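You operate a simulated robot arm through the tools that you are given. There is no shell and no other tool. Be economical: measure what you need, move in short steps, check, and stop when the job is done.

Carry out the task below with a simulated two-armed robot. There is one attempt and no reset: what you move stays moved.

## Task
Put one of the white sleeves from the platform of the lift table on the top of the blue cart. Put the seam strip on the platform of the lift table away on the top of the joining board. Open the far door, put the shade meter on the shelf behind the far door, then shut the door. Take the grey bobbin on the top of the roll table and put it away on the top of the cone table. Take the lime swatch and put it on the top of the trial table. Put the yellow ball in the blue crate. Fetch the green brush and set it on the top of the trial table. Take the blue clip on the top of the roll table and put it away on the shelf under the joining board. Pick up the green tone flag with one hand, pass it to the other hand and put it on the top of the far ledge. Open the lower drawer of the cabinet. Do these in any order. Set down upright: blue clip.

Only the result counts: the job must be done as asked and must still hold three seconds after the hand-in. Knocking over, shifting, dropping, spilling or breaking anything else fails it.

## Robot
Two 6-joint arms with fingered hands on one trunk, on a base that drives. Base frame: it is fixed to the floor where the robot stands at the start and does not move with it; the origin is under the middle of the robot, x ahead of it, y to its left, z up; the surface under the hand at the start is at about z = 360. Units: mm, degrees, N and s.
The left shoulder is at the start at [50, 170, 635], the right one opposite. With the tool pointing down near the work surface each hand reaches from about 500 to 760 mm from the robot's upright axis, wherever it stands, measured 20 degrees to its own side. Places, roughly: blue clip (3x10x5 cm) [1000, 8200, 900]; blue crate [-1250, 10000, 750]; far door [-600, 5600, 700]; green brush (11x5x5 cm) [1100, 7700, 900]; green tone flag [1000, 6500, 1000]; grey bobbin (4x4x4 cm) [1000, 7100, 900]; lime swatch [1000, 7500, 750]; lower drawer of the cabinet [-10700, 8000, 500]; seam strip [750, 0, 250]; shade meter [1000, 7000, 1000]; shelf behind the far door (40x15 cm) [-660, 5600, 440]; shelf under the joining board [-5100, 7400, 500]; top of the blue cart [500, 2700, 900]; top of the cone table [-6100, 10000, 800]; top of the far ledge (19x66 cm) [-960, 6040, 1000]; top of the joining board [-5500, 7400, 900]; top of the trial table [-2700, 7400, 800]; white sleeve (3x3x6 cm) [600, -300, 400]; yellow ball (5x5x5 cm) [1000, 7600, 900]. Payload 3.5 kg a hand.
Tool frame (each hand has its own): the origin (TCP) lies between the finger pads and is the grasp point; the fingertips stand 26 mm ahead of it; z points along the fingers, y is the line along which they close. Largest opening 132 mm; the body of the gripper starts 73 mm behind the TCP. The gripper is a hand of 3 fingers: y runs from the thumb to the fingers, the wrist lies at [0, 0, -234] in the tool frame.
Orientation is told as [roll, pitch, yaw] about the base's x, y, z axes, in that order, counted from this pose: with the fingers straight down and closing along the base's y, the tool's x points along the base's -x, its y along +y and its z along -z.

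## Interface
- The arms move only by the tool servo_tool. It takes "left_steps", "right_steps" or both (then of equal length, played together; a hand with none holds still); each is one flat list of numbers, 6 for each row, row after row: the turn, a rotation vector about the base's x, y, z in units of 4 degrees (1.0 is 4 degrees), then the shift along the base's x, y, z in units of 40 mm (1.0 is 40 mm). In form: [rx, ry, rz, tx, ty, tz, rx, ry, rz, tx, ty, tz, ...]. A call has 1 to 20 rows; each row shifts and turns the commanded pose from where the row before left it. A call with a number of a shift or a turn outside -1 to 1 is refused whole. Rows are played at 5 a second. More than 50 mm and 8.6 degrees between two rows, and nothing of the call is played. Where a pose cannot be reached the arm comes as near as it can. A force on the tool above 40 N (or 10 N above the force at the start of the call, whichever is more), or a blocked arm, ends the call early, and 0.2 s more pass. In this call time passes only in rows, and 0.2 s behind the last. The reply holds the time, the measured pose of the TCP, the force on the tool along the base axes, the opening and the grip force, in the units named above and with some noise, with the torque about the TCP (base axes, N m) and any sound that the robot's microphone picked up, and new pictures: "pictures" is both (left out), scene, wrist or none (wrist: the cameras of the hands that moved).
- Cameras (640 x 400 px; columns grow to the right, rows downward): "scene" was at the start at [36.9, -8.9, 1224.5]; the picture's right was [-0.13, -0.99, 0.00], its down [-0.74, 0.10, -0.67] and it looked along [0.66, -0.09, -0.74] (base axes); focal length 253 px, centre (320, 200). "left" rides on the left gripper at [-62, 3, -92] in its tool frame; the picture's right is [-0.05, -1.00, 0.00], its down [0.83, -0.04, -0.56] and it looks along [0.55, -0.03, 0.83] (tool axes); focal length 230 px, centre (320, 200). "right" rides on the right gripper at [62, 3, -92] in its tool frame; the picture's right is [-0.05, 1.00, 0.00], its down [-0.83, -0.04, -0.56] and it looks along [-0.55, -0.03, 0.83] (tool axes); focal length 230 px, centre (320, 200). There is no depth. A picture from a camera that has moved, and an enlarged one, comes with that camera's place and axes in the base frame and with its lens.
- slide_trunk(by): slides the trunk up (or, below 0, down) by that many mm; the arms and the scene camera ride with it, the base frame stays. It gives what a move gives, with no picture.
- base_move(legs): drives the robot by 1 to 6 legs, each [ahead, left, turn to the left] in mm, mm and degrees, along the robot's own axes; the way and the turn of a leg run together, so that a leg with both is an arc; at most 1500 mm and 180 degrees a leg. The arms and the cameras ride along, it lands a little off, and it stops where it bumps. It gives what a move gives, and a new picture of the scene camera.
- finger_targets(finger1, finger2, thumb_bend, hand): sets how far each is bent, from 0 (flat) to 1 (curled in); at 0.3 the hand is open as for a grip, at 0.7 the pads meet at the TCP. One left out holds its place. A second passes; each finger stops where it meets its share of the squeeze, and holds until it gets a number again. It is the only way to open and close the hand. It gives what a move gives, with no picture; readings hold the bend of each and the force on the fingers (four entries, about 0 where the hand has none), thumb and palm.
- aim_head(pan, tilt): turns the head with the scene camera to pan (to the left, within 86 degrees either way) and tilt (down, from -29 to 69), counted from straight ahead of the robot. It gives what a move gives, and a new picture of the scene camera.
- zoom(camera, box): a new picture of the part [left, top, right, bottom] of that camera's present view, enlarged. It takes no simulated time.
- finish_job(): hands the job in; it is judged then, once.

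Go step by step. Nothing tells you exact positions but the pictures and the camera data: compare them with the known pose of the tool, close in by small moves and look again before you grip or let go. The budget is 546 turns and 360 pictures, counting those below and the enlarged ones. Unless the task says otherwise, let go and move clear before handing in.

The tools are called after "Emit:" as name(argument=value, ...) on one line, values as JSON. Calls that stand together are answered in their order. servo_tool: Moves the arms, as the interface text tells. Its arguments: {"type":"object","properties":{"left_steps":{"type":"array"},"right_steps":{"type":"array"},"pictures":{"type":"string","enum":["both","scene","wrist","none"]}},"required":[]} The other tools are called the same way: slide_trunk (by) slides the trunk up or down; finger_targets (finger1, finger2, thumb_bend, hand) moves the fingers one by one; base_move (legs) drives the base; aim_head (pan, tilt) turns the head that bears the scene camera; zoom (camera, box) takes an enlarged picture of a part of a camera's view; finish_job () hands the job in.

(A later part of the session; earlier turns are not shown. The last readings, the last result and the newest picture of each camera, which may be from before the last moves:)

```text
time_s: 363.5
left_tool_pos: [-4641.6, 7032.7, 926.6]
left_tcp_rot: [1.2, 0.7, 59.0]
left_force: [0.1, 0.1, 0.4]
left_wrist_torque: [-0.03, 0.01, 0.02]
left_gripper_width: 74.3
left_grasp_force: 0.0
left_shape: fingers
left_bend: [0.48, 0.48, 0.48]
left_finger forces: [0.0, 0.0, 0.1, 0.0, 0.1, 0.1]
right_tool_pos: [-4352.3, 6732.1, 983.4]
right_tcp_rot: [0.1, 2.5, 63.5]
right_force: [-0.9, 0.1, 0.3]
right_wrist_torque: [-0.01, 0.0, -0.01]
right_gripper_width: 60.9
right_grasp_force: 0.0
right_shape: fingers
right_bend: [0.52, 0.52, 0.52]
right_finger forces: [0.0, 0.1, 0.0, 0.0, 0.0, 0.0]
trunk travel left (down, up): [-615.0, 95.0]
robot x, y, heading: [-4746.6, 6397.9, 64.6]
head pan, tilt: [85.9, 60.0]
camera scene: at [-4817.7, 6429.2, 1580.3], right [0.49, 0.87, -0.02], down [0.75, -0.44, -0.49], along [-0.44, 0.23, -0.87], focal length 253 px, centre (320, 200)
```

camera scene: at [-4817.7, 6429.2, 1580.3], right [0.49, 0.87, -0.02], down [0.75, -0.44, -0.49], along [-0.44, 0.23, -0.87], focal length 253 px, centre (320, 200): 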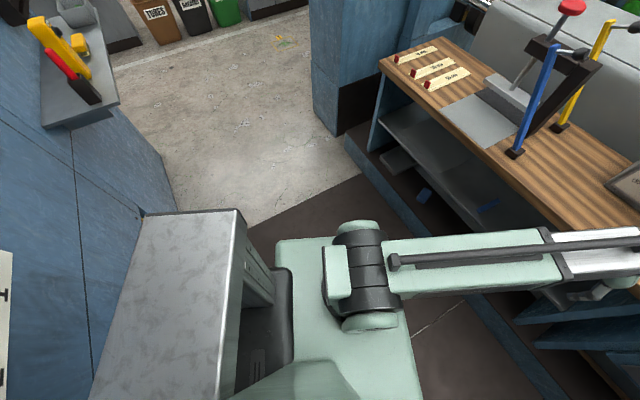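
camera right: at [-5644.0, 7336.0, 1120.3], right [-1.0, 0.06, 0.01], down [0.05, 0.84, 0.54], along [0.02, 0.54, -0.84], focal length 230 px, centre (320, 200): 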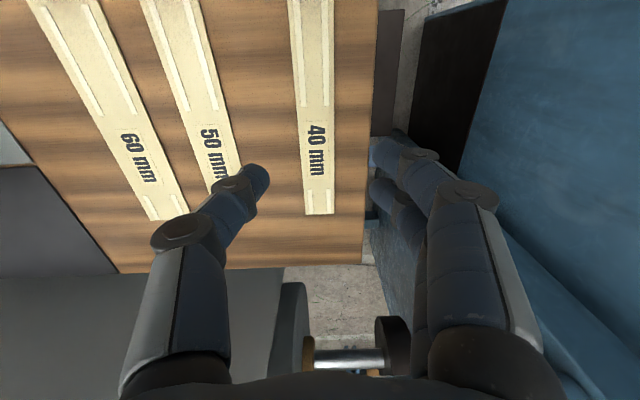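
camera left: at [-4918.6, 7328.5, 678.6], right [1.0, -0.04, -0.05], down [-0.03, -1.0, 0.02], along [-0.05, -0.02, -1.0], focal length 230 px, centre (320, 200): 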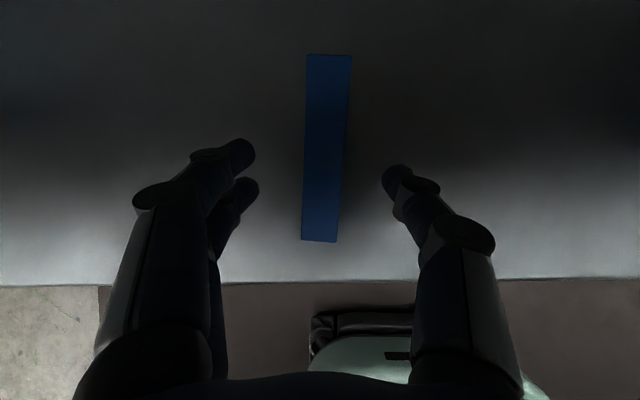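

The robot's rear box touched the rigid machine wall; nothing moved. I raise the trunk, move forward out of contact and turn in the middle of the walkway.

Emit:
slide_trunk(by=90)

Emit:
base_move(legs=[[200, 0, 0], [0, 0, -64], [1400, 0, 0]])

Emit:
aim_head(pan=60, tilt=35)

```text
time_s: 364.8
left_tool_pos: [-4643.3, 7029.0, 1021.9]
left_tcp_rot: [1.2, 0.3, 58.7]
left_force: [0.0, 0.0, -0.4]
left_wrist_torque: [-0.01, 0.01, -0.01]
left_gripper_width: 74.1
left_grasp_force: 0.2
left_shape: fingers
left_bend: [0.48, 0.48, 0.48]
left_finger forces: [0.0, 0.0, 0.0, 0.1, 0.0, 0.0]
right_tool_pos: [-4356.3, 6725.3, 1076.4]
right_tcp_rot: [0.1, 2.2, 63.1]
right_force: [0.3, 0.1, -0.1]
right_wrist_torque: [0.0, 0.0, 0.0]
right_gripper_width: 60.7
right_grasp_force: 0.1
right_shape: fingers
right_bend: [0.52, 0.52, 0.52]
right_finger forces: [0.0, 0.1, 0.0, 0.0, 0.1, 0.0]
trunk travel left (down, up): [-705.0, 5.0]
robot x, y, heading: [-4746.6, 6399.8, 64.0]
head pan, tilt: [85.9, 60.0]
```

```text
time_s: 365.4
left_tool_pos: [-4644.8, 7028.2, 1012.7]
left_tcp_rot: [1.3, 0.3, 59.0]
left_force: [0.0, -0.2, 0.1]
left_wrist_torque: [0.01, -0.02, -0.01]
left_gripper_width: 74.2
left_grasp_force: 0.1
left_shape: fingers
left_bend: [0.48, 0.48, 0.48]
left_finger forces: [0.1, 0.1, 0.1, 0.0, 0.1, 0.1]
right_tool_pos: [-4355.4, 6729.1, 1069.4]
right_tcp_rot: [0.1, 2.1, 63.2]
right_force: [0.4, 0.1, -0.1]
right_wrist_torque: [-0.01, -0.02, 0.01]
right_gripper_width: 61.0
right_grasp_force: 0.1
right_shape: fingers
right_bend: [0.52, 0.52, 0.52]
right_finger forces: [0.0, 0.0, 0.1, 0.0, 0.1, 0.1]
trunk travel left (down, up): [-705.0, 5.0]
robot x, y, heading: [-4746.3, 6404.7, 64.2]
head pan, tilt: [85.9, 60.0]
stopped in leg 1: the robot was blocked; the commanded pose is now the measured one
camera scene: at [-4826.4, 6421.9, 1670.5], right [0.5, 0.87, -0.01], down [0.75, -0.44, -0.49], along [-0.43, 0.24, -0.87], focal length 253 px, centre (320, 200)
```

scene: 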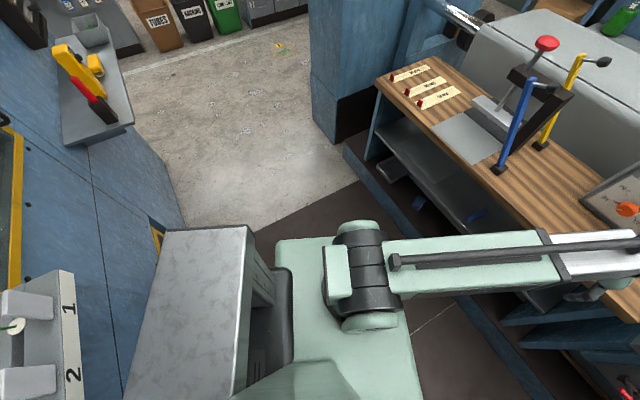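

```text
time_s: 366.3
left_tool_pos: [-4645.0, 7028.2, 1012.4]
left_tcp_rot: [1.3, 0.2, 58.8]
left_force: [0.1, 0.4, 0.0]
left_wrist_torque: [-0.01, -0.03, -0.02]
left_gripper_width: 74.6
left_grasp_force: 0.1
left_shape: fingers
left_bend: [0.48, 0.48, 0.48]
left_finger forces: [0.0, 0.0, 0.0, 0.0, 0.0, 0.0]
right_tool_pos: [-4355.9, 6728.9, 1068.1]
right_tcp_rot: [0.1, 2.1, 63.2]
right_force: [-0.9, 0.7, -0.4]
right_wrist_torque: [0.0, -0.01, 0.01]
right_gripper_width: 60.9
right_grasp_force: 0.0
right_shape: fingers
right_bend: [0.52, 0.52, 0.52]
right_finger forces: [0.0, 0.0, 0.1, 0.0, 0.0, 0.1]
trunk travel left (down, up): [-705.0, 5.0]
robot x, y, heading: [-4749.7, 6401.1, 64.5]
head pan, tilt: [60.0, 35.0]
camera scene: at [-4818.0, 6462.6, 1703.4], right [0.83, 0.56, -0.01], down [0.32, -0.49, -0.81], along [-0.46, 0.67, -0.58], focal length 253 px, centre (320, 200)
```

scene: 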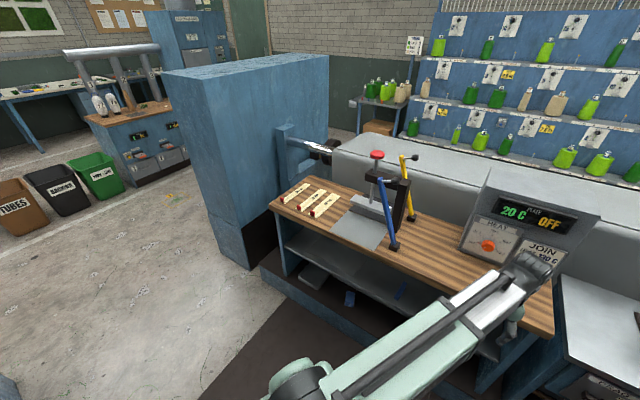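

Still blocked. I try undoing the turn a bit, then forward.

Emit:
base_move(legs=[[0, 0, 15]])

Emit:
base_move(legs=[[100, 0, 0]])

```text
time_s: 367.8
left_tool_pos: [-4819.8, 7018.3, 1011.2]
left_tcp_rot: [1.0, -0.7, 73.2]
left_force: [0.7, 0.6, -0.1]
left_wrist_torque: [-0.01, 0.0, 0.0]
left_gripper_width: 74.0
left_grasp_force: 0.0
left_shape: fingers
left_bend: [0.48, 0.48, 0.48]
left_finger forces: [0.0, 0.1, 0.0, 0.1, 0.0, 0.1]
right_tool_pos: [-4464.9, 6800.2, 1067.4]
right_tcp_rot: [-0.3, 1.1, 77.7]
right_force: [0.9, -0.1, -0.7]
right_wrist_torque: [-0.03, -0.01, 0.0]
right_gripper_width: 61.0
right_grasp_force: 0.0
right_shape: fingers
right_bend: [0.52, 0.52, 0.52]
right_finger forces: [0.0, 0.0, 0.0, 0.1, 0.1, 0.0]
trunk travel left (down, up): [-705.0, 5.0]
robot x, y, heading: [-4752.8, 6394.2, 78.7]
head pan, tilt: [60.0, 35.0]
stopped in leg 1: the robot was blocked; the commanded pose is now the measured one
camera scene: at [-4854.0, 6416.6, 1703.6], right [0.66, 0.75, 0.01], down [0.44, -0.38, -0.81], along [-0.61, 0.54, -0.58], focal length 253 px, centre (320, 200)
```

scene: 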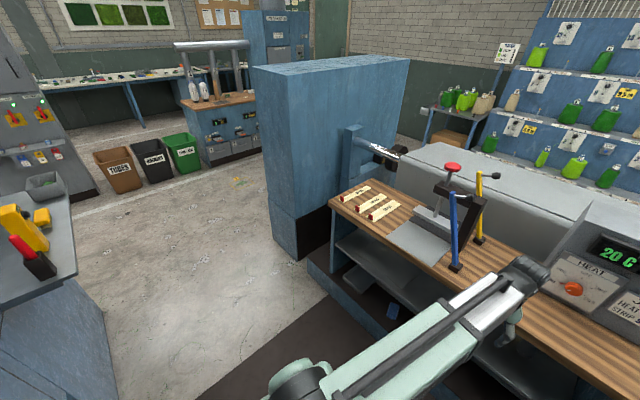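

```text
time_s: 368.6
left_tool_pos: [-4798.4, 7037.7, 1001.2]
left_tcp_rot: [1.8, -0.3, 73.0]
left_force: [1.8, 0.6, -0.2]
left_wrist_torque: [-0.04, 0.04, -0.01]
left_gripper_width: 74.5
left_grasp_force: 0.1
left_shape: fingers
left_bend: [0.48, 0.48, 0.48]
left_finger forces: [0.1, 0.0, 0.0, 0.0, 0.1, 0.0]
right_tool_pos: [-4441.3, 6820.9, 1051.4]
right_tcp_rot: [0.7, 1.4, 77.4]
right_force: [0.8, 0.2, -0.3]
right_wrist_torque: [-0.08, 0.01, 0.0]
right_gripper_width: 61.0
right_grasp_force: 0.0
right_shape: fingers
right_bend: [0.52, 0.52, 0.52]
right_finger forces: [0.1, 0.0, 0.0, 0.0, 0.1, 0.0]
trunk travel left (down, up): [-705.0, 5.0]
robot x, y, heading: [-4751.9, 6412.4, 78.3]
head pan, tilt: [60.0, 35.0]
stopped in leg 1: the robot was blocked; the commanded pose is now the measured one
camera scene: at [-4821.0, 6438.7, 1704.8], right [0.66, 0.75, 0.0], down [0.43, -0.38, -0.82], along [-0.61, 0.54, -0.57], focal length 253 px, centre (320, 200)
```

scene: 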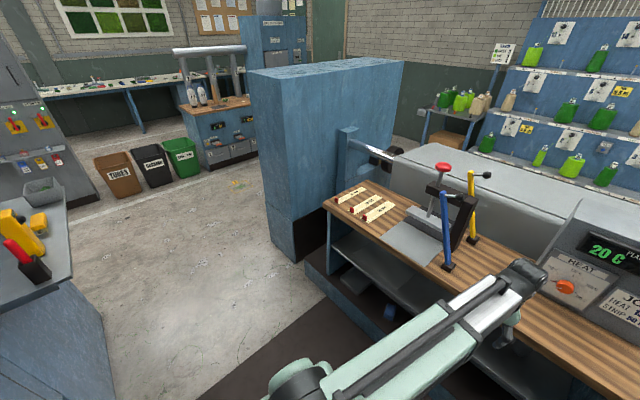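

The rear box probably got wedged under the machine's yarn-guide shelf when I raised the trunk. I lower the trunk again, then move forward.

Emit:
slide_trunk(by=-400)

Emit:
slide_trunk(by=-80)

Emit:
base_move(legs=[[120, 0, 0]])

```text
time_s: 372.4
left_tool_pos: [-4798.8, 7035.4, 603.4]
left_tcp_rot: [1.8, -0.4, 73.1]
left_force: [-0.7, -0.2, 0.0]
left_wrist_torque: [0.01, 0.0, -0.01]
left_gripper_width: 74.2
left_grasp_force: 0.0
left_shape: fingers
left_bend: [0.48, 0.48, 0.48]
left_finger forces: [0.0, 0.0, 0.1, 0.0, 0.1, 0.1]
right_tool_pos: [-4443.9, 6819.5, 653.1]
right_tcp_rot: [0.6, 1.4, 77.5]
right_force: [0.0, -0.3, -0.1]
right_wrist_torque: [-0.01, 0.0, 0.04]
right_gripper_width: 60.8
right_grasp_force: 0.1
right_shape: fingers
right_bend: [0.52, 0.52, 0.52]
right_finger forces: [0.0, 0.0, 0.1, 0.1, 0.1, 0.0]
trunk travel left (down, up): [-305.0, 405.0]
robot x, y, heading: [-4748.0, 6416.3, 78.3]
head pan, tilt: [60.0, 35.0]
```

```text
time_s: 373.6
left_tool_pos: [-4799.5, 7035.4, 521.6]
left_tcp_rot: [1.8, -0.4, 73.1]
left_force: [0.6, 0.4, -0.4]
left_wrist_torque: [0.01, -0.01, -0.01]
left_gripper_width: 74.1
left_grasp_force: 0.0
left_shape: fingers
left_bend: [0.48, 0.48, 0.48]
left_finger forces: [0.1, 0.0, 0.0, 0.0, 0.0, 0.0]
right_tool_pos: [-4443.4, 6817.2, 572.8]
right_tcp_rot: [0.5, 1.4, 77.5]
right_force: [0.2, -0.5, 0.4]
right_wrist_torque: [0.01, 0.0, 0.02]
right_gripper_width: 61.0
right_grasp_force: 0.1
right_shape: fingers
right_bend: [0.52, 0.52, 0.52]
right_finger forces: [0.0, 0.1, 0.0, 0.0, 0.0, 0.0]
trunk travel left (down, up): [-225.0, 485.0]
robot x, y, heading: [-4749.9, 6414.9, 78.6]
head pan, tilt: [60.0, 35.0]
```

```text
time_s: 374.8
left_tool_pos: [-4775.8, 7152.9, 522.2]
left_tcp_rot: [1.8, -0.6, 73.1]
left_force: [0.3, 0.4, 0.0]
left_wrist_torque: [0.03, 0.02, -0.01]
left_gripper_width: 74.3
left_grasp_force: 0.1
left_shape: fingers
left_bend: [0.48, 0.48, 0.48]
left_finger forces: [0.0, 0.0, 0.0, 0.0, 0.0, 0.0]
right_tool_pos: [-4419.8, 6936.4, 574.3]
right_tcp_rot: [0.5, 1.3, 77.6]
right_force: [-0.3, 0.0, 0.1]
right_wrist_torque: [0.02, -0.01, -0.03]
right_gripper_width: 60.9
right_grasp_force: 0.0
right_shape: fingers
right_bend: [0.52, 0.52, 0.52]
right_finger forces: [0.0, 0.1, 0.0, 0.0, 0.0, 0.0]
trunk travel left (down, up): [-225.0, 485.0]
robot x, y, heading: [-4722.9, 6531.4, 78.5]
head pan, tilt: [60.0, 35.0]
camera scene: at [-4799.9, 6552.3, 1224.7], right [0.66, 0.75, 0.0], down [0.43, -0.38, -0.82], along [-0.61, 0.54, -0.57], focal length 253 px, centre (320, 200)
```

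scene: 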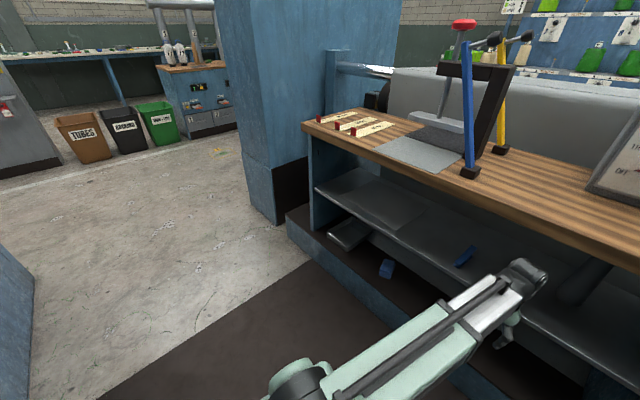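

Free again. I pull the left hand back from the board edge, raise the trunk and then turn.

Emit:
servo_tool(left_steps=[0, 0, 0, 0, -0.8, 0, 0, 0, 0, 0, -0.8, 0, 0, 0, 0, 0, -0.6, 0], pictures="none")

Emit:
slide_trunk(by=400)

Emit:
base_move(legs=[[40, 0, 0], [0, 0, -40], [0, 0, -38]])

```text
time_s: 375.6
left_tool_pos: [-4776.4, 7064.6, 518.3]
left_tcp_rot: [1.8, -0.5, 73.1]
left_force: [0.0, -0.1, 0.2]
left_wrist_torque: [0.02, 0.04, 0.0]
left_gripper_width: 74.2
left_grasp_force: 0.0
left_shape: fingers
left_bend: [0.48, 0.48, 0.48]
left_finger forces: [0.1, 0.1, 0.1, 0.0, 0.0, 0.0]
right_tool_pos: [-4419.5, 6937.9, 569.0]
right_tcp_rot: [0.7, 1.5, 77.5]
right_force: [0.3, 0.2, -0.2]
right_wrist_torque: [-0.05, 0.06, -0.02]
right_gripper_width: 61.1
right_grasp_force: 0.1
right_shape: fingers
right_bend: [0.52, 0.52, 0.52]
right_finger forces: [0.0, 0.1, 0.0, 0.0, 0.0, 0.1]
trunk travel left (down, up): [-225.0, 485.0]
robot x, y, heading: [-4726.3, 6533.6, 78.8]
head pan, tilt: [60.0, 35.0]
```

```text
time_s: 379.4
left_tool_pos: [-4777.8, 7064.3, 918.6]
left_tcp_rot: [1.8, -0.5, 73.1]
left_force: [-0.3, 0.2, 0.0]
left_wrist_torque: [0.0, 0.01, -0.01]
left_gripper_width: 74.3
left_grasp_force: 0.0
left_shape: fingers
left_bend: [0.48, 0.48, 0.48]
left_finger forces: [0.1, 0.1, 0.1, 0.1, 0.1, 0.0]
right_tool_pos: [-4419.8, 6935.1, 968.6]
right_tcp_rot: [0.6, 1.5, 77.7]
right_force: [0.4, -0.8, 0.5]
right_wrist_torque: [0.01, -0.01, -0.03]
right_gripper_width: 60.7
right_grasp_force: 0.0
right_shape: fingers
right_bend: [0.52, 0.52, 0.52]
right_finger forces: [0.1, 0.1, 0.0, 0.0, 0.0, 0.0]
trunk travel left (down, up): [-625.0, 85.0]
robot x, y, heading: [-4723.9, 6530.1, 78.6]
head pan, tilt: [60.0, 35.0]
```

```text
time_s: 384.0
left_tool_pos: [-4207.4, 6737.3, 918.2]
left_tcp_rot: [1.8, -0.5, -4.4]
left_force: [0.1, -0.6, 0.2]
left_wrist_torque: [-0.01, 0.0, -0.02]
left_gripper_width: 74.2
left_grasp_force: 0.2
left_shape: fingers
left_bend: [0.48, 0.48, 0.48]
left_finger forces: [0.1, 0.0, 0.1, 0.0, 0.0, 0.1]
right_tool_pos: [-4255.3, 6360.1, 968.3]
right_tcp_rot: [0.5, 1.4, 0.1]
right_force: [-0.3, -0.4, -0.2]
right_wrist_torque: [-0.02, 0.02, -0.02]
right_gripper_width: 60.9
right_grasp_force: 0.0
right_shape: fingers
right_bend: [0.52, 0.52, 0.52]
right_finger forces: [0.0, 0.0, 0.0, 0.0, 0.1, 0.0]
trunk travel left (down, up): [-625.0, 85.0]
robot x, y, heading: [-4720.1, 6569.9, 1.2]
head pan, tilt: [60.0, 35.0]
camera scene: at [-4715.4, 6649.0, 1624.7], right [0.88, -0.48, 0.0], down [-0.28, -0.5, -0.82], along [0.4, 0.72, -0.57], focal length 253 px, centre (320, 200)
```

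scene: 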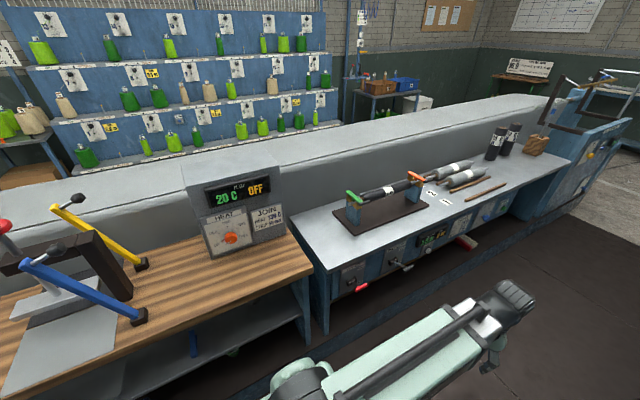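

Turned cleanly. Quick check of the machine's yarn-guide shelf on the right.

Emit:
aim_head(pan=-80, tilt=40)

Emit:
zoom(camera="scene", box=[340, 60, 640, 250])

```text
time_s: 386.2
left_tool_pos: [-4208.2, 6736.6, 914.9]
left_tcp_rot: [1.8, -0.5, -4.4]
left_force: [-0.1, 1.2, 0.3]
left_wrist_torque: [-0.01, 0.02, 0.02]
left_gripper_width: 74.4
left_grasp_force: 0.1
left_shape: fingers
left_bend: [0.48, 0.48, 0.48]
left_finger forces: [0.0, 0.0, 0.0, 0.0, 0.1, 0.1]
right_tool_pos: [-4254.9, 6361.0, 963.9]
right_tcp_rot: [0.7, 1.4, 0.1]
right_force: [0.1, -0.1, 0.4]
right_wrist_torque: [0.02, 0.0, -0.02]
right_gripper_width: 60.9
right_grasp_force: 0.1
right_shape: fingers
right_bend: [0.52, 0.52, 0.52]
right_finger forces: [0.0, 0.0, 0.0, 0.1, 0.1, 0.0]
trunk travel left (down, up): [-625.0, 85.0]
robot x, y, heading: [-4716.8, 6572.5, 1.2]
head pan, tilt: [-80.0, 40.0]
camera scene: at [-4741.5, 6488.6, 1617.1], right [-0.98, -0.19, 0.0], down [-0.12, 0.63, -0.77], along [0.15, -0.75, -0.64], focal length 253 px, centre (320, 200)
```

scene: 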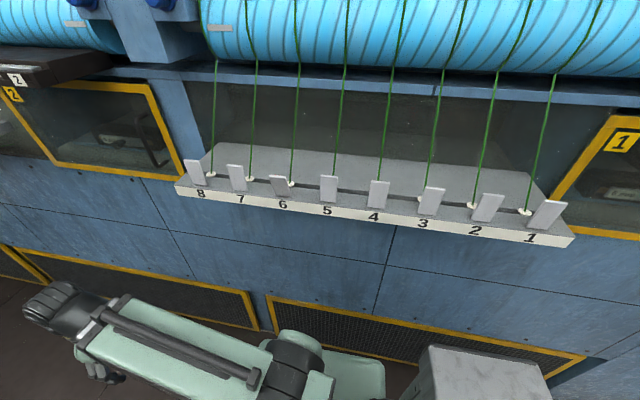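

```text
2.11 times, centred on (490, 155) of scene
camera zoom: at [-4741.5, 6488.6, 1617.1], right [-0.98, -0.19, 0.0], down [-0.12, 0.63, -0.77], along [0.15, -0.75, -0.64], focal length 533 px, centre (-38, 295)
```

zoom: 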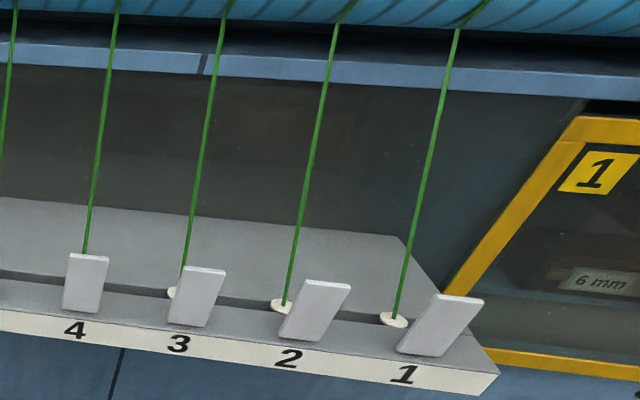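

The guides look fine. I drive along the walkway to the roll table, which I'll then face directly.

Emit:
base_move(legs=[[1450, 0, -1], [1450, 0, 0], [1300, 0, 0]])

Emit:
aim_head(pan=0, tilt=25)

```text
time_s: 406.2
left_tool_pos: [-36.1, 6758.5, 911.7]
left_tcp_rot: [1.8, -0.4, -5.1]
left_force: [0.1, 0.7, -0.1]
left_wrist_torque: [0.01, 0.06, 0.0]
left_gripper_width: 74.4
left_grasp_force: 0.0
left_shape: fingers
left_bend: [0.48, 0.48, 0.48]
left_finger forces: [0.0, 0.1, 0.0, 0.0, 0.0, 0.0]
right_tool_pos: [-89.4, 6383.7, 962.4]
right_tcp_rot: [0.6, 1.4, -0.7]
right_force: [0.1, 0.4, 0.3]
right_wrist_torque: [0.0, 0.0, -0.01]
right_gripper_width: 60.9
right_grasp_force: 0.1
right_shape: fingers
right_bend: [0.52, 0.52, 0.52]
right_finger forces: [0.0, 0.0, 0.0, 0.0, 0.0, 0.0]
trunk travel left (down, up): [-625.0, 85.0]
robot x, y, heading: [-547.8, 6601.2, 0.5]
head pan, tilt: [-80.0, 40.0]
camera scene: at [-572.8, 6517.0, 1611.1], right [-0.98, -0.18, 0.0], down [-0.12, 0.63, -0.77], along [0.14, -0.75, -0.64], focal length 253 px, centre (320, 200)
```

scene: 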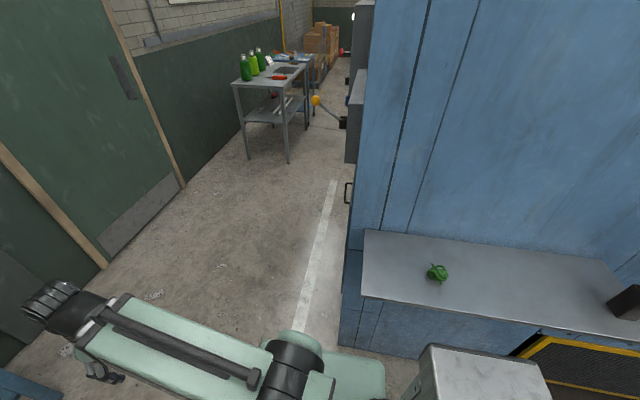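

```text
time_s: 407.7
left_tool_pos: [-35.8, 6759.0, 911.9]
left_tcp_rot: [1.8, -0.5, -5.0]
left_force: [0.2, -0.3, -0.4]
left_wrist_torque: [0.01, 0.01, 0.02]
left_gripper_width: 74.3
left_grasp_force: 0.1
left_shape: fingers
left_bend: [0.48, 0.48, 0.48]
left_finger forces: [0.0, 0.0, 0.1, 0.1, 0.0, 0.0]
right_tool_pos: [-88.5, 6383.0, 962.5]
right_tcp_rot: [0.6, 1.4, -0.8]
right_force: [-0.3, -0.7, -1.0]
right_wrist_torque: [-0.02, 0.0, -0.01]
right_gripper_width: 60.8
right_grasp_force: 0.1
right_shape: fingers
right_bend: [0.52, 0.52, 0.52]
right_finger forces: [0.1, 0.0, 0.1, 0.0, 0.1, 0.0]
trunk travel left (down, up): [-625.0, 85.0]
robot x, y, heading: [-548.5, 6599.0, 0.5]
head pan, tilt: [0.0, 25.0]
camera scene: at [-496.3, 6601.1, 1634.4], right [0.01, -1.0, 0.0], down [-0.42, 0.0, -0.91], along [0.91, 0.0, -0.42], focal length 253 px, centre (320, 200)
```

scene: 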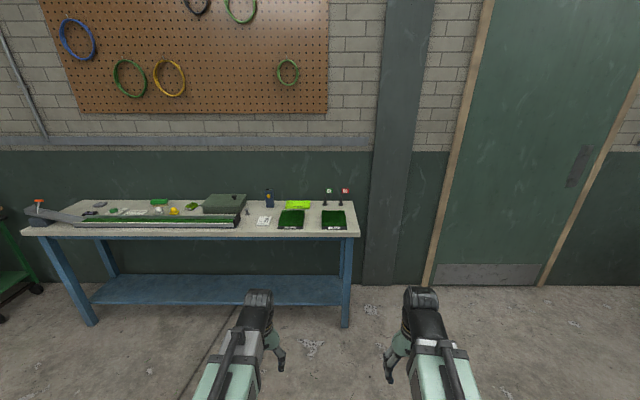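

Emit:
zoom(camera="scene", box=[140, 170, 380, 250])

```text
2.67 times, centred on (260, 210) of scene
camera zoom: at [-496.3, 6601.1, 1634.4], right [0.01, -1.0, 0.0], down [-0.42, 0.0, -0.91], along [0.91, 0.0, -0.42], focal length 675 px, centre (480, 173)
```

zoom: 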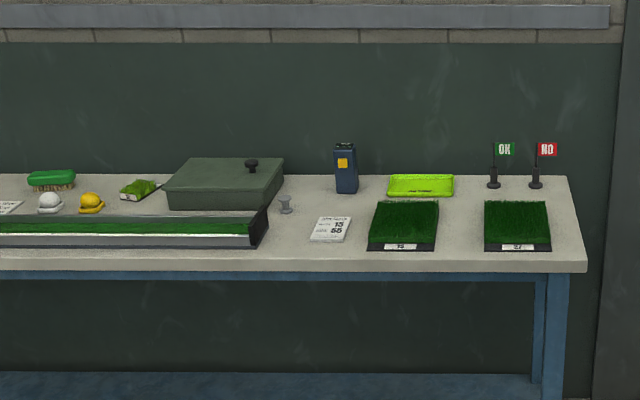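

Now I know the positions: brush (1096, 7723), swatch (1061, 7483), ball (955, 7541), bobbin (953, 7074), meter (1073, 6948), green flag (1110, 6567). I raise the hands and drive up before brush and swatch.

Emit:
servo_tool(left_steps=[-0.4, 0.1, 0.5, 0, 0, 0.9, 0, 0, 0.5, 0, 0, 0.9, 0, 0, 0, 0, 0, 0.9, 0, 0, 0, 0, 0, 0.9], right_steps=[-0.15, -0.35, 0, 0, 0, 0.6, 0, 0, 0, 0, 0, 0.6, 0, 0, 0, 0, 0, 0.6, 0, 0, 0, 0, 0, 0.6], pictures="none")

Emit:
base_move(legs=[[0, 1000, 0], [780, 0, 0]])

Emit:
aim_head(pan=0, tilt=45)

```text
time_s: 408.7
left_tool_pos: [-35.4, 6755.1, 1057.1]
left_tcp_rot: [0.3, -0.2, -1.1]
left_force: [0.4, -0.8, -0.3]
left_wrist_torque: [-0.01, 0.01, 0.0]
left_gripper_width: 74.3
left_grasp_force: 0.0
left_shape: fingers
left_bend: [0.48, 0.48, 0.48]
left_finger forces: [0.0, 0.0, 0.1, 0.0, 0.0, 0.0]
right_tool_pos: [-85.5, 6383.3, 1059.2]
right_tcp_rot: [0.0, 0.0, -0.7]
right_force: [0.1, 0.5, -0.1]
right_wrist_torque: [-0.01, 0.03, 0.0]
right_gripper_width: 60.9
right_grasp_force: 0.1
right_shape: fingers
right_bend: [0.52, 0.52, 0.52]
right_finger forces: [0.0, 0.0, 0.0, 0.1, 0.1, 0.0]
right hand out of reach, approached as far as the arm can: row 1
trunk travel left (down, up): [-625.0, 85.0]
robot x, y, heading: [-548.5, 6598.5, 0.1]
head pan, tilt: [0.0, 25.0]
```

```text
time_s: 417.8
left_tool_pos: [762.2, 7752.4, 1055.2]
left_tcp_rot: [0.2, 0.0, -2.2]
left_force: [-0.2, 1.1, 0.0]
left_wrist_torque: [0.02, 0.02, -0.02]
left_gripper_width: 74.3
left_grasp_force: 0.0
left_shape: fingers
left_bend: [0.48, 0.48, 0.48]
left_finger forces: [0.0, 0.1, 0.1, 0.0, 0.0, 0.1]
right_tool_pos: [703.8, 7379.1, 1059.7]
right_tcp_rot: [0.0, -0.1, -1.9]
right_force: [0.1, -0.7, -0.4]
right_wrist_torque: [0.0, 0.03, 0.03]
right_gripper_width: 61.0
right_grasp_force: 0.0
right_shape: fingers
right_bend: [0.52, 0.52, 0.52]
right_finger forces: [0.0, 0.0, 0.1, 0.1, 0.1, 0.0]
trunk travel left (down, up): [-625.0, 85.0]
robot x, y, heading: [245.1, 7605.8, -0.9]
head pan, tilt: [0.0, 25.0]
camera scene: at [297.8, 7606.3, 1634.4], right [-0.02, -1.0, 0.0], down [-0.42, 0.01, -0.91], along [0.91, -0.01, -0.42], focal length 253 px, centre (320, 200)
```

scene: 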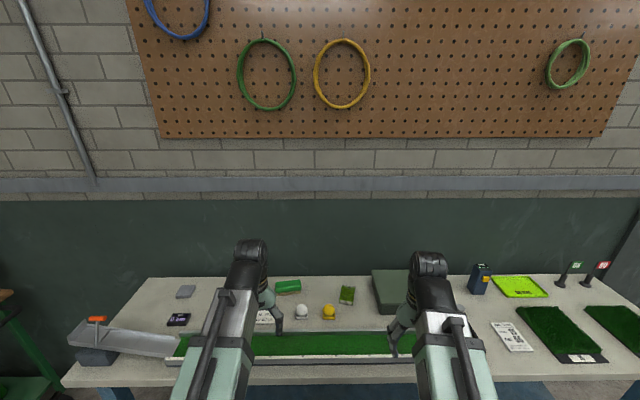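

```text
time_s: 418.7
left_tool_pos: [761.5, 7751.5, 1056.1]
left_tcp_rot: [0.2, -0.2, -2.3]
left_force: [0.3, -1.3, -0.3]
left_wrist_torque: [0.0, 0.0, -0.02]
left_gripper_width: 74.3
left_grasp_force: 0.1
left_shape: fingers
left_bend: [0.48, 0.48, 0.48]
left_finger forces: [0.0, 0.1, 0.0, 0.1, 0.0, 0.0]
right_tool_pos: [704.2, 7378.4, 1060.4]
right_tcp_rot: [0.0, 0.1, -1.9]
right_force: [0.3, -0.1, -0.2]
right_wrist_torque: [0.0, -0.02, 0.02]
right_gripper_width: 61.0
right_grasp_force: 0.0
right_shape: fingers
right_bend: [0.52, 0.52, 0.52]
right_finger forces: [0.1, 0.0, 0.1, 0.1, 0.0, 0.0]
trunk travel left (down, up): [-625.0, 85.0]
robot x, y, heading: [246.7, 7603.7, -1.0]
head pan, tilt: [0.0, 45.0]
camera scene: at [286.4, 7606.5, 1603.9], right [-0.02, -1.0, 0.0], down [-0.71, 0.01, -0.71], along [0.71, -0.01, -0.71], focal length 253 px, centre (320, 200)
```

scene: 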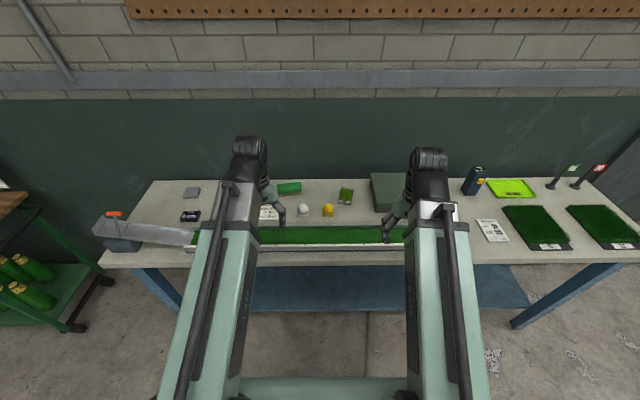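

Positions confirmed. I drive 110 mm closer and bring the right hand above the swatch, the left above the brush.

Emit:
base_move(legs=[[110, 0, 1]])

Emit:
servo_tool(left_steps=[0, 0, -0.9, 0.65, -0.1, 0, 0, 0, -0.9, 0.65, -0.1, 0, 0, 0, -0.9, 0.65, -0.1, 0, 0, 0, -0.9, 0.65, -0.1, 0, 0, 0, -0.9, 0.65, 0, 0, 0, 0, -0.9, 0.65, 0, 0, 0, 0, -0.9, 0.4, 0, 0, 0, 0, -0.9, 0.4, 0, 0, 0, 0, -0.9, 0, 0, 0, 0, 0, -0.9, 0, 0, 0], right_steps=[0, 0, 0, 0.65, 0.35, 0, 0, 0, 0, 0.65, 0.35, 0, 0, 0, 0, 0.65, 0.35, 0, 0, 0, 0, 0.65, 0.35, 0, 0, 0, 0, 0.65, 0.35, 0, 0, 0, 0, 0.65, 0.35, 0, 0, 0, 0, 0.65, 0.35, 0, 0, 0, 0, 0.65, 0.25, 0, 0, 0, 0, 0, 0, 0, 0, 0, 0, 0, 0, 0])

```text
time_s: 419.9
left_tool_pos: [872.2, 7761.5, 1055.7]
left_tcp_rot: [0.2, -0.1, -1.3]
left_force: [0.9, -0.3, -0.5]
left_wrist_torque: [0.05, 0.04, -0.01]
left_gripper_width: 74.5
left_grasp_force: 0.0
left_shape: fingers
left_bend: [0.48, 0.48, 0.48]
left_finger forces: [0.0, 0.1, 0.0, 0.0, 0.1, 0.0]
right_tool_pos: [820.0, 7387.9, 1059.9]
right_tcp_rot: [0.0, 0.0, -0.8]
right_force: [1.3, 0.4, -0.3]
right_wrist_torque: [0.02, 0.04, 0.01]
right_gripper_width: 60.8
right_grasp_force: 0.1
right_shape: fingers
right_bend: [0.52, 0.52, 0.52]
right_finger forces: [0.1, 0.0, 0.1, 0.0, 0.0, 0.0]
trunk travel left (down, up): [-625.0, 85.0]
robot x, y, heading: [356.2, 7602.4, 0.3]
head pan, tilt: [0.0, 45.0]
camera scene: at [399.7, 7606.7, 1603.8], right [0.0, -1.0, 0.0], down [-0.71, 0.0, -0.71], along [0.71, 0.0, -0.71], focal length 253 px, centre (320, 200)
```

scene: 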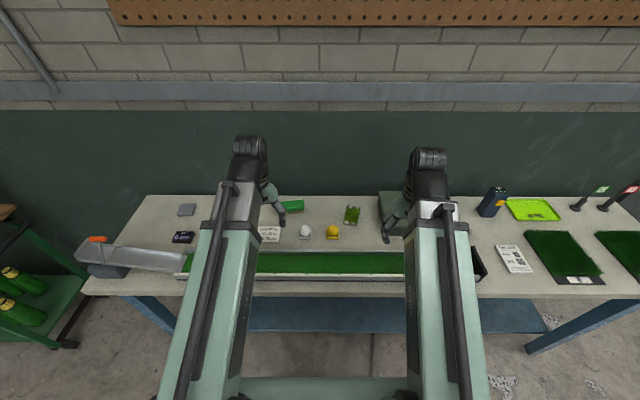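

```text
time_s: 422.1
left_tool_pos: [1057.9, 7745.2, 1055.8]
left_tcp_rot: [0.2, -0.3, -37.2]
left_force: [0.1, -0.2, 1.1]
left_wrist_torque: [-0.01, 0.0, 0.03]
left_gripper_width: 74.2
left_grasp_force: 0.0
left_shape: fingers
left_bend: [0.48, 0.48, 0.48]
left_finger forces: [0.0, 0.1, 0.0, 0.0, 0.1, 0.0]
right_tool_pos: [1026.3, 7494.1, 1058.0]
right_tcp_rot: [0.0, 0.0, -0.9]
right_force: [0.1, 1.1, -0.5]
right_wrist_torque: [-0.03, 0.01, -0.04]
right_gripper_width: 61.1
right_grasp_force: 0.1
right_shape: fingers
right_bend: [0.52, 0.52, 0.52]
right_finger forces: [0.0, 0.0, 0.0, 0.0, 0.0, 0.1]
trunk travel left (down, up): [-625.0, 85.0]
robot x, y, heading: [358.2, 7606.5, -0.1]
head pan, tilt: [0.0, 45.0]
camera scene: at [397.4, 7606.7, 1603.8], right [0.0, -1.0, 0.0], down [-0.71, 0.0, -0.71], along [0.71, 0.0, -0.71], focal length 253 px, centre (320, 200)
camera right: at [965.9, 7498.8, 1151.5], right [0.07, 1.0, 0.0], down [0.83, -0.05, 0.56], along [0.55, -0.04, -0.83], focal length 230 px, centre (320, 200)
camera left: at [1108.9, 7709.5, 1149.6], right [-0.56, -0.83, 0.0], down [-0.69, 0.47, 0.55], along [-0.46, 0.31, -0.83], focal length 230 px, centre (320, 200)
```

scene: 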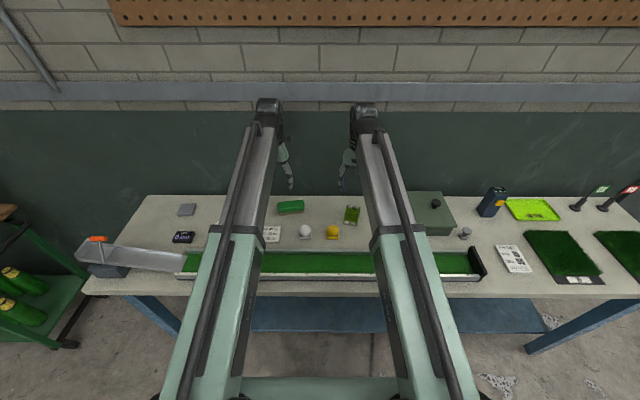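
right: 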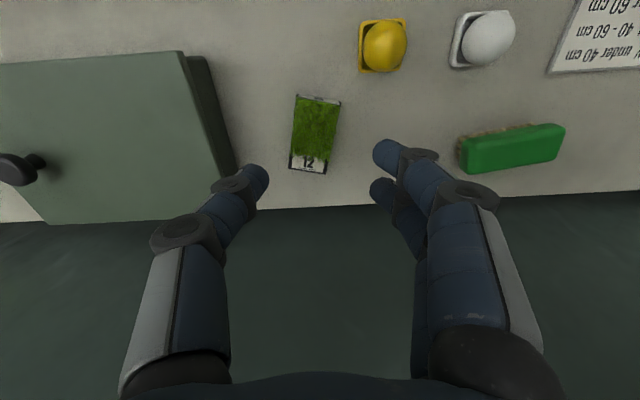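
left: 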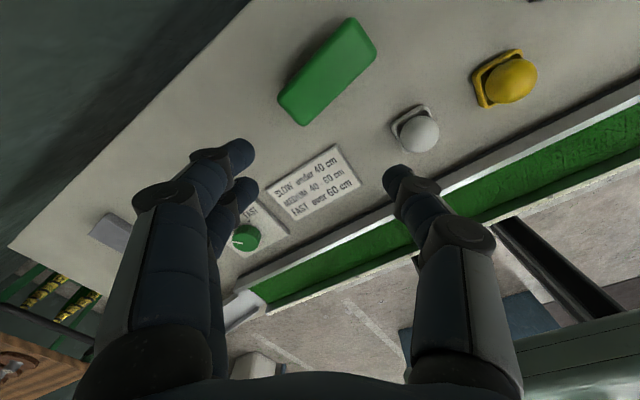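

Swatch at (1056, 7484), 57 mm wide across y; brush at (1090, 7715), long along y. I open the hands wider and align both.

Emit:
finger_targets(hand="right", finger1=0.4, finger2=0.4, thumb_bend=0.4)

Emit:
finger_targets(hand="left", finger1=0.4, finger2=0.4, thumb_bend=0.4)

Emit:
servo_tool(left_steps=[0, 0, -1, 0.1, -0.1, -0.2, 0, 0, -1, 0.1, -0.1, -0.2, 0, 0, -1, 0.1, -0.1, -0.2, 0, 0, -1, 0.1, -0.1, -0.2, 0, 0, -1, 0.1, -0.1, -0.2, 0, 0, -1, 0.1, -0.1, -0.2, 0, 0, -1, 0.1, -0.1, -0.2, 0, 0, -1, 0.1, 0, -0.2, 0, 0, -1, 0, 0, -0.2, 0, 0, -1, 0, 0, -0.2, 0, 0, -1, 0, 0, -0.2, 0, 0, -0.7, 0, 0, -0.1], right_steps=[0, 0, -0.5, 0.18, -0.06, -0.2, 0, 0, -0.5, 0.18, -0.06, -0.2, 0, 0, -0.5, 0.18, -0.06, -0.2, 0, 0, -0.5, 0.19, -0.06, -0.2, 0, 0, -0.2, 0, 0, -0.2, 0, 0, 0, 0, 0, -0.2, 0, 0, 0, 0, 0, -0.2, 0, 0, 0, 0, 0, -0.2, 0, 0, 0, 0, 0, -0.2, 0, 0, 0, 0, 0, -0.2, 0, 0, 0, 0, 0, -0.2, 0, 0, 0, 0, 0, -0.1], pictures="wrist")

```text
time_s: 423.1
left_tool_pos: [1058.4, 7745.7, 1056.5]
left_tcp_rot: [0.3, -0.1, -37.2]
left_force: [-0.7, 0.4, 0.7]
left_wrist_torque: [0.0, 0.01, 0.03]
left_gripper_width: 74.5
left_grasp_force: 0.0
left_shape: fingers
left_bend: [0.48, 0.48, 0.48]
left_finger forces: [0.1, 0.0, 0.0, 0.1, 0.0, 0.0]
right_tool_pos: [1025.2, 7494.4, 1058.8]
right_tcp_rot: [0.0, -0.1, -0.8]
right_force: [1.2, -0.2, 0.2]
right_wrist_torque: [0.02, 0.04, -0.02]
right_gripper_width: 100.8
right_grasp_force: 0.1
right_shape: fingers
right_bend: [0.4, 0.4, 0.4]
right_finger forces: [0.0, 0.1, 0.0, 0.0, 0.0, 0.0]
trunk travel left (down, up): [-625.0, 85.0]
robot x, y, heading: [357.1, 7601.1, 0.3]
head pan, tilt: [0.0, 45.0]
```

```text
time_s: 424.1
left_tool_pos: [1058.2, 7746.0, 1057.1]
left_tcp_rot: [0.2, -0.2, -37.2]
left_force: [0.1, -0.1, 0.9]
left_wrist_torque: [0.04, -0.01, 0.0]
left_gripper_width: 100.8
left_grasp_force: 0.1
left_shape: fingers
left_bend: [0.4, 0.4, 0.4]
left_finger forces: [0.0, 0.1, 0.0, 0.0, 0.1, 0.1]
right_tool_pos: [1025.6, 7493.4, 1058.7]
right_tcp_rot: [0.0, 0.0, -0.9]
right_force: [0.4, 0.3, -0.6]
right_wrist_torque: [0.01, 0.01, 0.0]
right_gripper_width: 100.9
right_grasp_force: 0.1
right_shape: fingers
right_bend: [0.4, 0.4, 0.4]
right_finger forces: [0.1, 0.0, 0.0, 0.0, 0.1, 0.1]
trunk travel left (down, up): [-625.0, 85.0]
robot x, y, heading: [357.6, 7603.8, -0.1]
head pan, tilt: [0.0, 45.0]
```

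```text
time_s: 426.7
left_tool_pos: [1090.5, 7716.3, 963.3]
left_tcp_rot: [0.2, -0.2, -84.1]
left_force: [-0.4, 0.5, 0.4]
left_wrist_torque: [0.01, 0.04, 0.0]
left_gripper_width: 101.1
left_grasp_force: 0.0
left_shape: fingers
left_bend: [0.4, 0.4, 0.4]
left_finger forces: [0.0, 0.0, 0.0, 0.0, 0.0, 0.1]
right_tool_pos: [1056.5, 7485.7, 967.6]
right_tcp_rot: [0.1, -0.1, -9.6]
right_force: [0.1, 0.1, -0.4]
right_wrist_torque: [0.05, 0.0, -0.02]
right_gripper_width: 101.0
right_grasp_force: 0.2
right_shape: fingers
right_bend: [0.4, 0.4, 0.4]
right_finger forces: [0.1, 0.0, 0.0, 0.1, 0.0, 0.0]
trunk travel left (down, up): [-625.0, 85.0]
robot x, y, heading: [355.7, 7603.6, 0.3]
head pan, tilt: [0.0, 45.0]
camera right: at [997.7, 7499.7, 1061.4], right [0.22, 0.98, 0.0], down [0.81, -0.18, 0.56], along [0.54, -0.12, -0.83], focal length 230 px, centre (320, 200)
camera left: at [1099.7, 7655.3, 1057.1], right [-0.99, -0.15, 0.0], down [-0.13, 0.82, 0.55], along [-0.08, 0.55, -0.83], focal length 230 px, centre (320, 200)
```

right: 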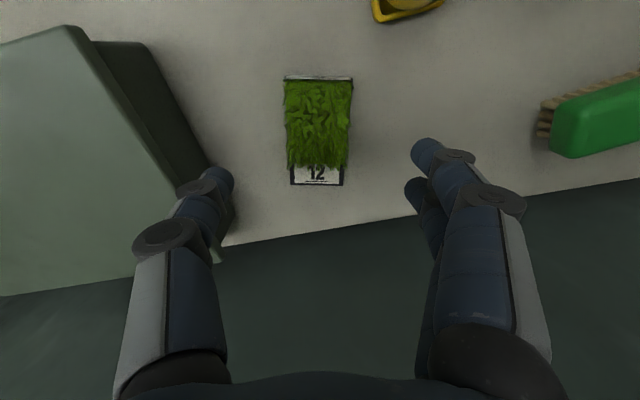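
left: 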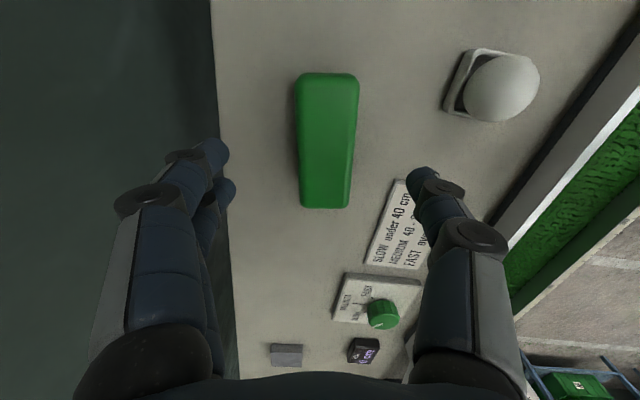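

Both aligned. I pre-close slightly and lower both.

Emit:
finger_targets(hand="left", finger1=0.46, finger2=0.46, thumb_bend=0.46)

Emit:
finger_targets(hand="right", finger1=0.44, finger2=0.44, thumb_bend=0.44)

Emit:
servo_tool(left_steps=[0, 0, 0, -0.06, 0, -0.6, 0, 0, 0, -0.06, 0, -0.6, 0, 0, 0, 0, 0, -0.4, 0, 0, 0, 0, 0, -0.2], right_steps=[0, 0, 0, 0, 0, -0.6, 0, 0, 0, 0, 0, -0.6, 0, 0, 0, 0, 0, -0.4, 0, 0, 0, 0, 0, -0.3], pictures="wrist")

```text
time_s: 427.7
left_tool_pos: [1088.9, 7717.4, 964.0]
left_tcp_rot: [0.2, -0.2, -84.0]
left_force: [-0.6, -0.8, -0.7]
left_wrist_torque: [-0.03, 0.0, 0.02]
left_gripper_width: 82.1
left_grasp_force: 0.1
left_shape: fingers
left_bend: [0.46, 0.46, 0.46]
left_finger forces: [0.0, 0.1, 0.0, 0.0, 0.1, 0.0]
right_tool_pos: [1056.8, 7485.4, 967.3]
right_tcp_rot: [0.0, 0.0, -9.6]
right_force: [-0.4, 0.3, -0.5]
right_wrist_torque: [0.0, 0.0, -0.01]
right_gripper_width: 101.0
right_grasp_force: 0.0
right_shape: fingers
right_bend: [0.4, 0.4, 0.4]
right_finger forces: [0.0, 0.0, 0.1, 0.0, 0.0, 0.0]
trunk travel left (down, up): [-625.0, 85.0]
robot x, y, heading: [354.2, 7603.1, 0.2]
head pan, tilt: [0.0, 45.0]
```

```text
time_s: 428.7
left_tool_pos: [1089.8, 7717.1, 963.6]
left_tcp_rot: [0.3, -0.2, -84.0]
left_force: [0.0, 0.5, -0.5]
left_wrist_torque: [-0.01, 0.03, 0.01]
left_gripper_width: 81.6
left_grasp_force: 0.1
left_shape: fingers
left_bend: [0.46, 0.46, 0.46]
left_finger forces: [0.0, 0.0, 0.0, 0.0, 0.0, 0.1]
right_tool_pos: [1057.0, 7486.1, 968.0]
right_tcp_rot: [-0.1, 0.1, -9.6]
right_force: [-0.5, 0.4, 0.5]
right_wrist_torque: [0.0, 0.01, 0.02]
right_gripper_width: 88.8
right_grasp_force: 0.1
right_shape: fingers
right_bend: [0.44, 0.44, 0.44]
right_finger forces: [0.0, 0.0, 0.1, 0.1, 0.0, 0.0]
trunk travel left (down, up): [-625.0, 85.0]
robot x, y, heading: [359.9, 7603.7, 0.4]
head pan, tilt: [0.0, 45.0]
```

```text
time_s: 429.7
left_tool_pos: [1083.4, 7717.2, 892.2]
left_tcp_rot: [0.2, -0.1, -84.0]
left_force: [0.4, 0.6, -0.4]
left_wrist_torque: [0.01, 0.01, -0.02]
left_gripper_width: 82.0
left_grasp_force: 0.1
left_shape: fingers
left_bend: [0.46, 0.46, 0.46]
left_finger forces: [0.1, 0.0, 0.1, 0.0, 0.0, 0.0]
right_tool_pos: [1057.1, 7485.2, 890.4]
right_tcp_rot: [0.1, 0.0, -9.5]
right_force: [-0.1, 0.2, -1.1]
right_wrist_torque: [0.0, 0.02, -0.01]
right_gripper_width: 88.7
right_grasp_force: 0.0
right_shape: fingers
right_bend: [0.44, 0.44, 0.44]
right_finger forces: [0.0, 0.1, 0.1, 0.0, 0.1, 0.0]
trunk travel left (down, up): [-625.0, 85.0]
robot x, y, heading: [354.4, 7604.9, 0.2]
head pan, tilt: [0.0, 45.0]
camera right: at [998.3, 7499.1, 983.9], right [0.22, 0.98, 0.0], down [0.81, -0.18, 0.56], along [0.54, -0.12, -0.83], focal length 230 px, centre (320, 200)
camera left: at [1093.0, 7655.2, 985.9], right [-0.99, -0.16, 0.0], down [-0.13, 0.82, 0.55], along [-0.08, 0.55, -0.83], focal length 230 px, centre (320, 200)
```

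right: 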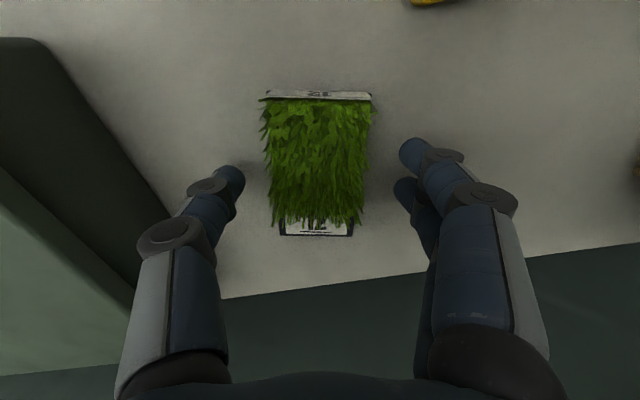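
left: 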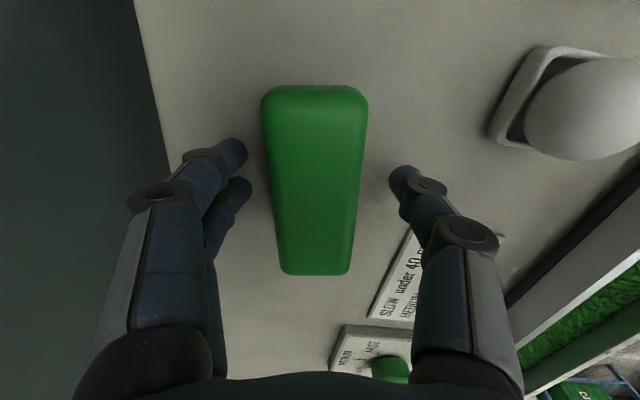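

Emit:
servo_tool(left_steps=[0, 0, 0, 0, 0, -0.08, 0, 0, 0, 0, 0, 0], right_steps=[0, 0, 0, 0, 0, -0.1, 0, 0, 0, 0, 0, 0], pictures="none")

Emit:
finger_targets(hand="left", finger1=0.68, finger2=0.68, thumb_bend=0.68)

Emit:
finger_targets(hand="right", finger1=0.64, finger2=0.64, thumb_bend=0.64)

Emit:
zoom(camera="right", box=[120, 50, 520, 300])

```text
time_s: 430.3
left_tool_pos: [1082.9, 7717.0, 888.7]
left_tcp_rot: [0.3, -0.2, -84.1]
left_force: [0.1, -0.6, -1.0]
left_wrist_torque: [0.0, 0.0, 0.01]
left_gripper_width: 82.0
left_grasp_force: 0.0
left_shape: fingers
left_bend: [0.46, 0.46, 0.46]
left_finger forces: [0.0, 0.1, 0.0, 0.0, 0.0, 0.0]
right_tool_pos: [1057.1, 7485.8, 886.2]
right_tcp_rot: [0.1, -0.1, -9.7]
right_force: [0.2, 0.9, -0.3]
right_wrist_torque: [-0.01, -0.01, 0.01]
right_gripper_width: 88.8
right_grasp_force: 0.0
right_shape: fingers
right_bend: [0.44, 0.44, 0.44]
right_finger forces: [0.0, 0.0, 0.1, 0.0, 0.1, 0.1]
trunk travel left (down, up): [-625.0, 85.0]
robot x, y, heading: [359.2, 7605.6, 0.2]
head pan, tilt: [0.0, 45.0]
```

```text
time_s: 431.3
left_tool_pos: [1084.7, 7716.8, 889.9]
left_tcp_rot: [0.2, -0.2, -83.9]
left_force: [0.2, -0.5, -0.5]
left_wrist_torque: [-0.03, -0.02, 0.02]
left_gripper_width: 38.5
left_grasp_force: 12.3
left_shape: fingers
left_bend: [0.61, 0.61, 0.62]
left_finger forces: [6.3, 5.9, 0.0, 0.1, 12.8, 0.1]
right_tool_pos: [1057.2, 7485.0, 886.6]
right_tcp_rot: [0.0, 0.0, -9.5]
right_force: [0.6, 0.5, 0.4]
right_wrist_torque: [-0.01, -0.02, -0.03]
right_gripper_width: 88.7
right_grasp_force: 0.1
right_shape: fingers
right_bend: [0.44, 0.44, 0.44]
right_finger forces: [0.0, 0.1, 0.0, 0.0, 0.0, 0.1]
trunk travel left (down, up): [-625.0, 85.0]
robot x, y, heading: [355.4, 7607.8, 0.5]
head pan, tilt: [0.0, 45.0]
```

```text
time_s: 432.3
left_tool_pos: [1084.1, 7717.7, 888.9]
left_tcp_rot: [0.2, -0.1, -83.9]
left_force: [0.1, -0.1, 0.0]
left_wrist_torque: [0.0, 0.01, 0.04]
left_gripper_width: 38.2
left_grasp_force: 12.8
left_shape: fingers
left_bend: [0.61, 0.61, 0.62]
left_finger forces: [6.4, 5.9, 0.0, 0.0, 12.8, 0.1]
right_tool_pos: [1057.3, 7486.4, 887.2]
right_tcp_rot: [0.0, 0.0, -9.7]
right_force: [0.6, -0.4, 0.0]
right_wrist_torque: [0.01, -0.01, 0.03]
right_gripper_width: 53.6
right_grasp_force: 12.9
right_shape: fingers
right_bend: [0.55, 0.56, 0.58]
right_finger forces: [6.7, 6.2, 0.0, 0.1, 12.6, 0.0]
trunk travel left (down, up): [-625.0, 85.0]
robot x, y, heading: [359.1, 7602.7, 0.2]
head pan, tilt: [0.0, 45.0]
```

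```text
1.60 times, centred on (320, 175) of right
camera zoom: at [998.4, 7499.4, 980.4], right [0.22, 0.98, 0.0], down [0.81, -0.18, 0.56], along [0.54, -0.12, -0.83], focal length 368 px, centre (320, 240)
```

zoom: 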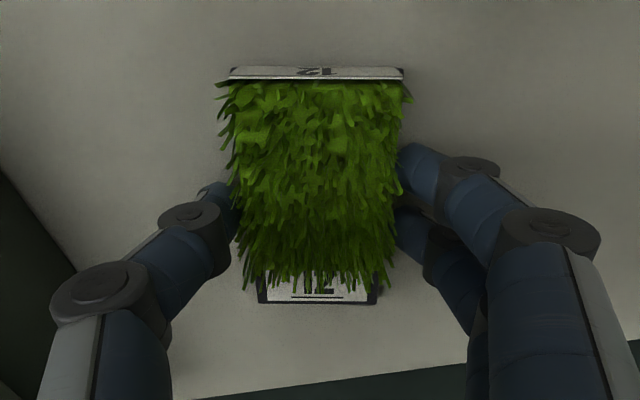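

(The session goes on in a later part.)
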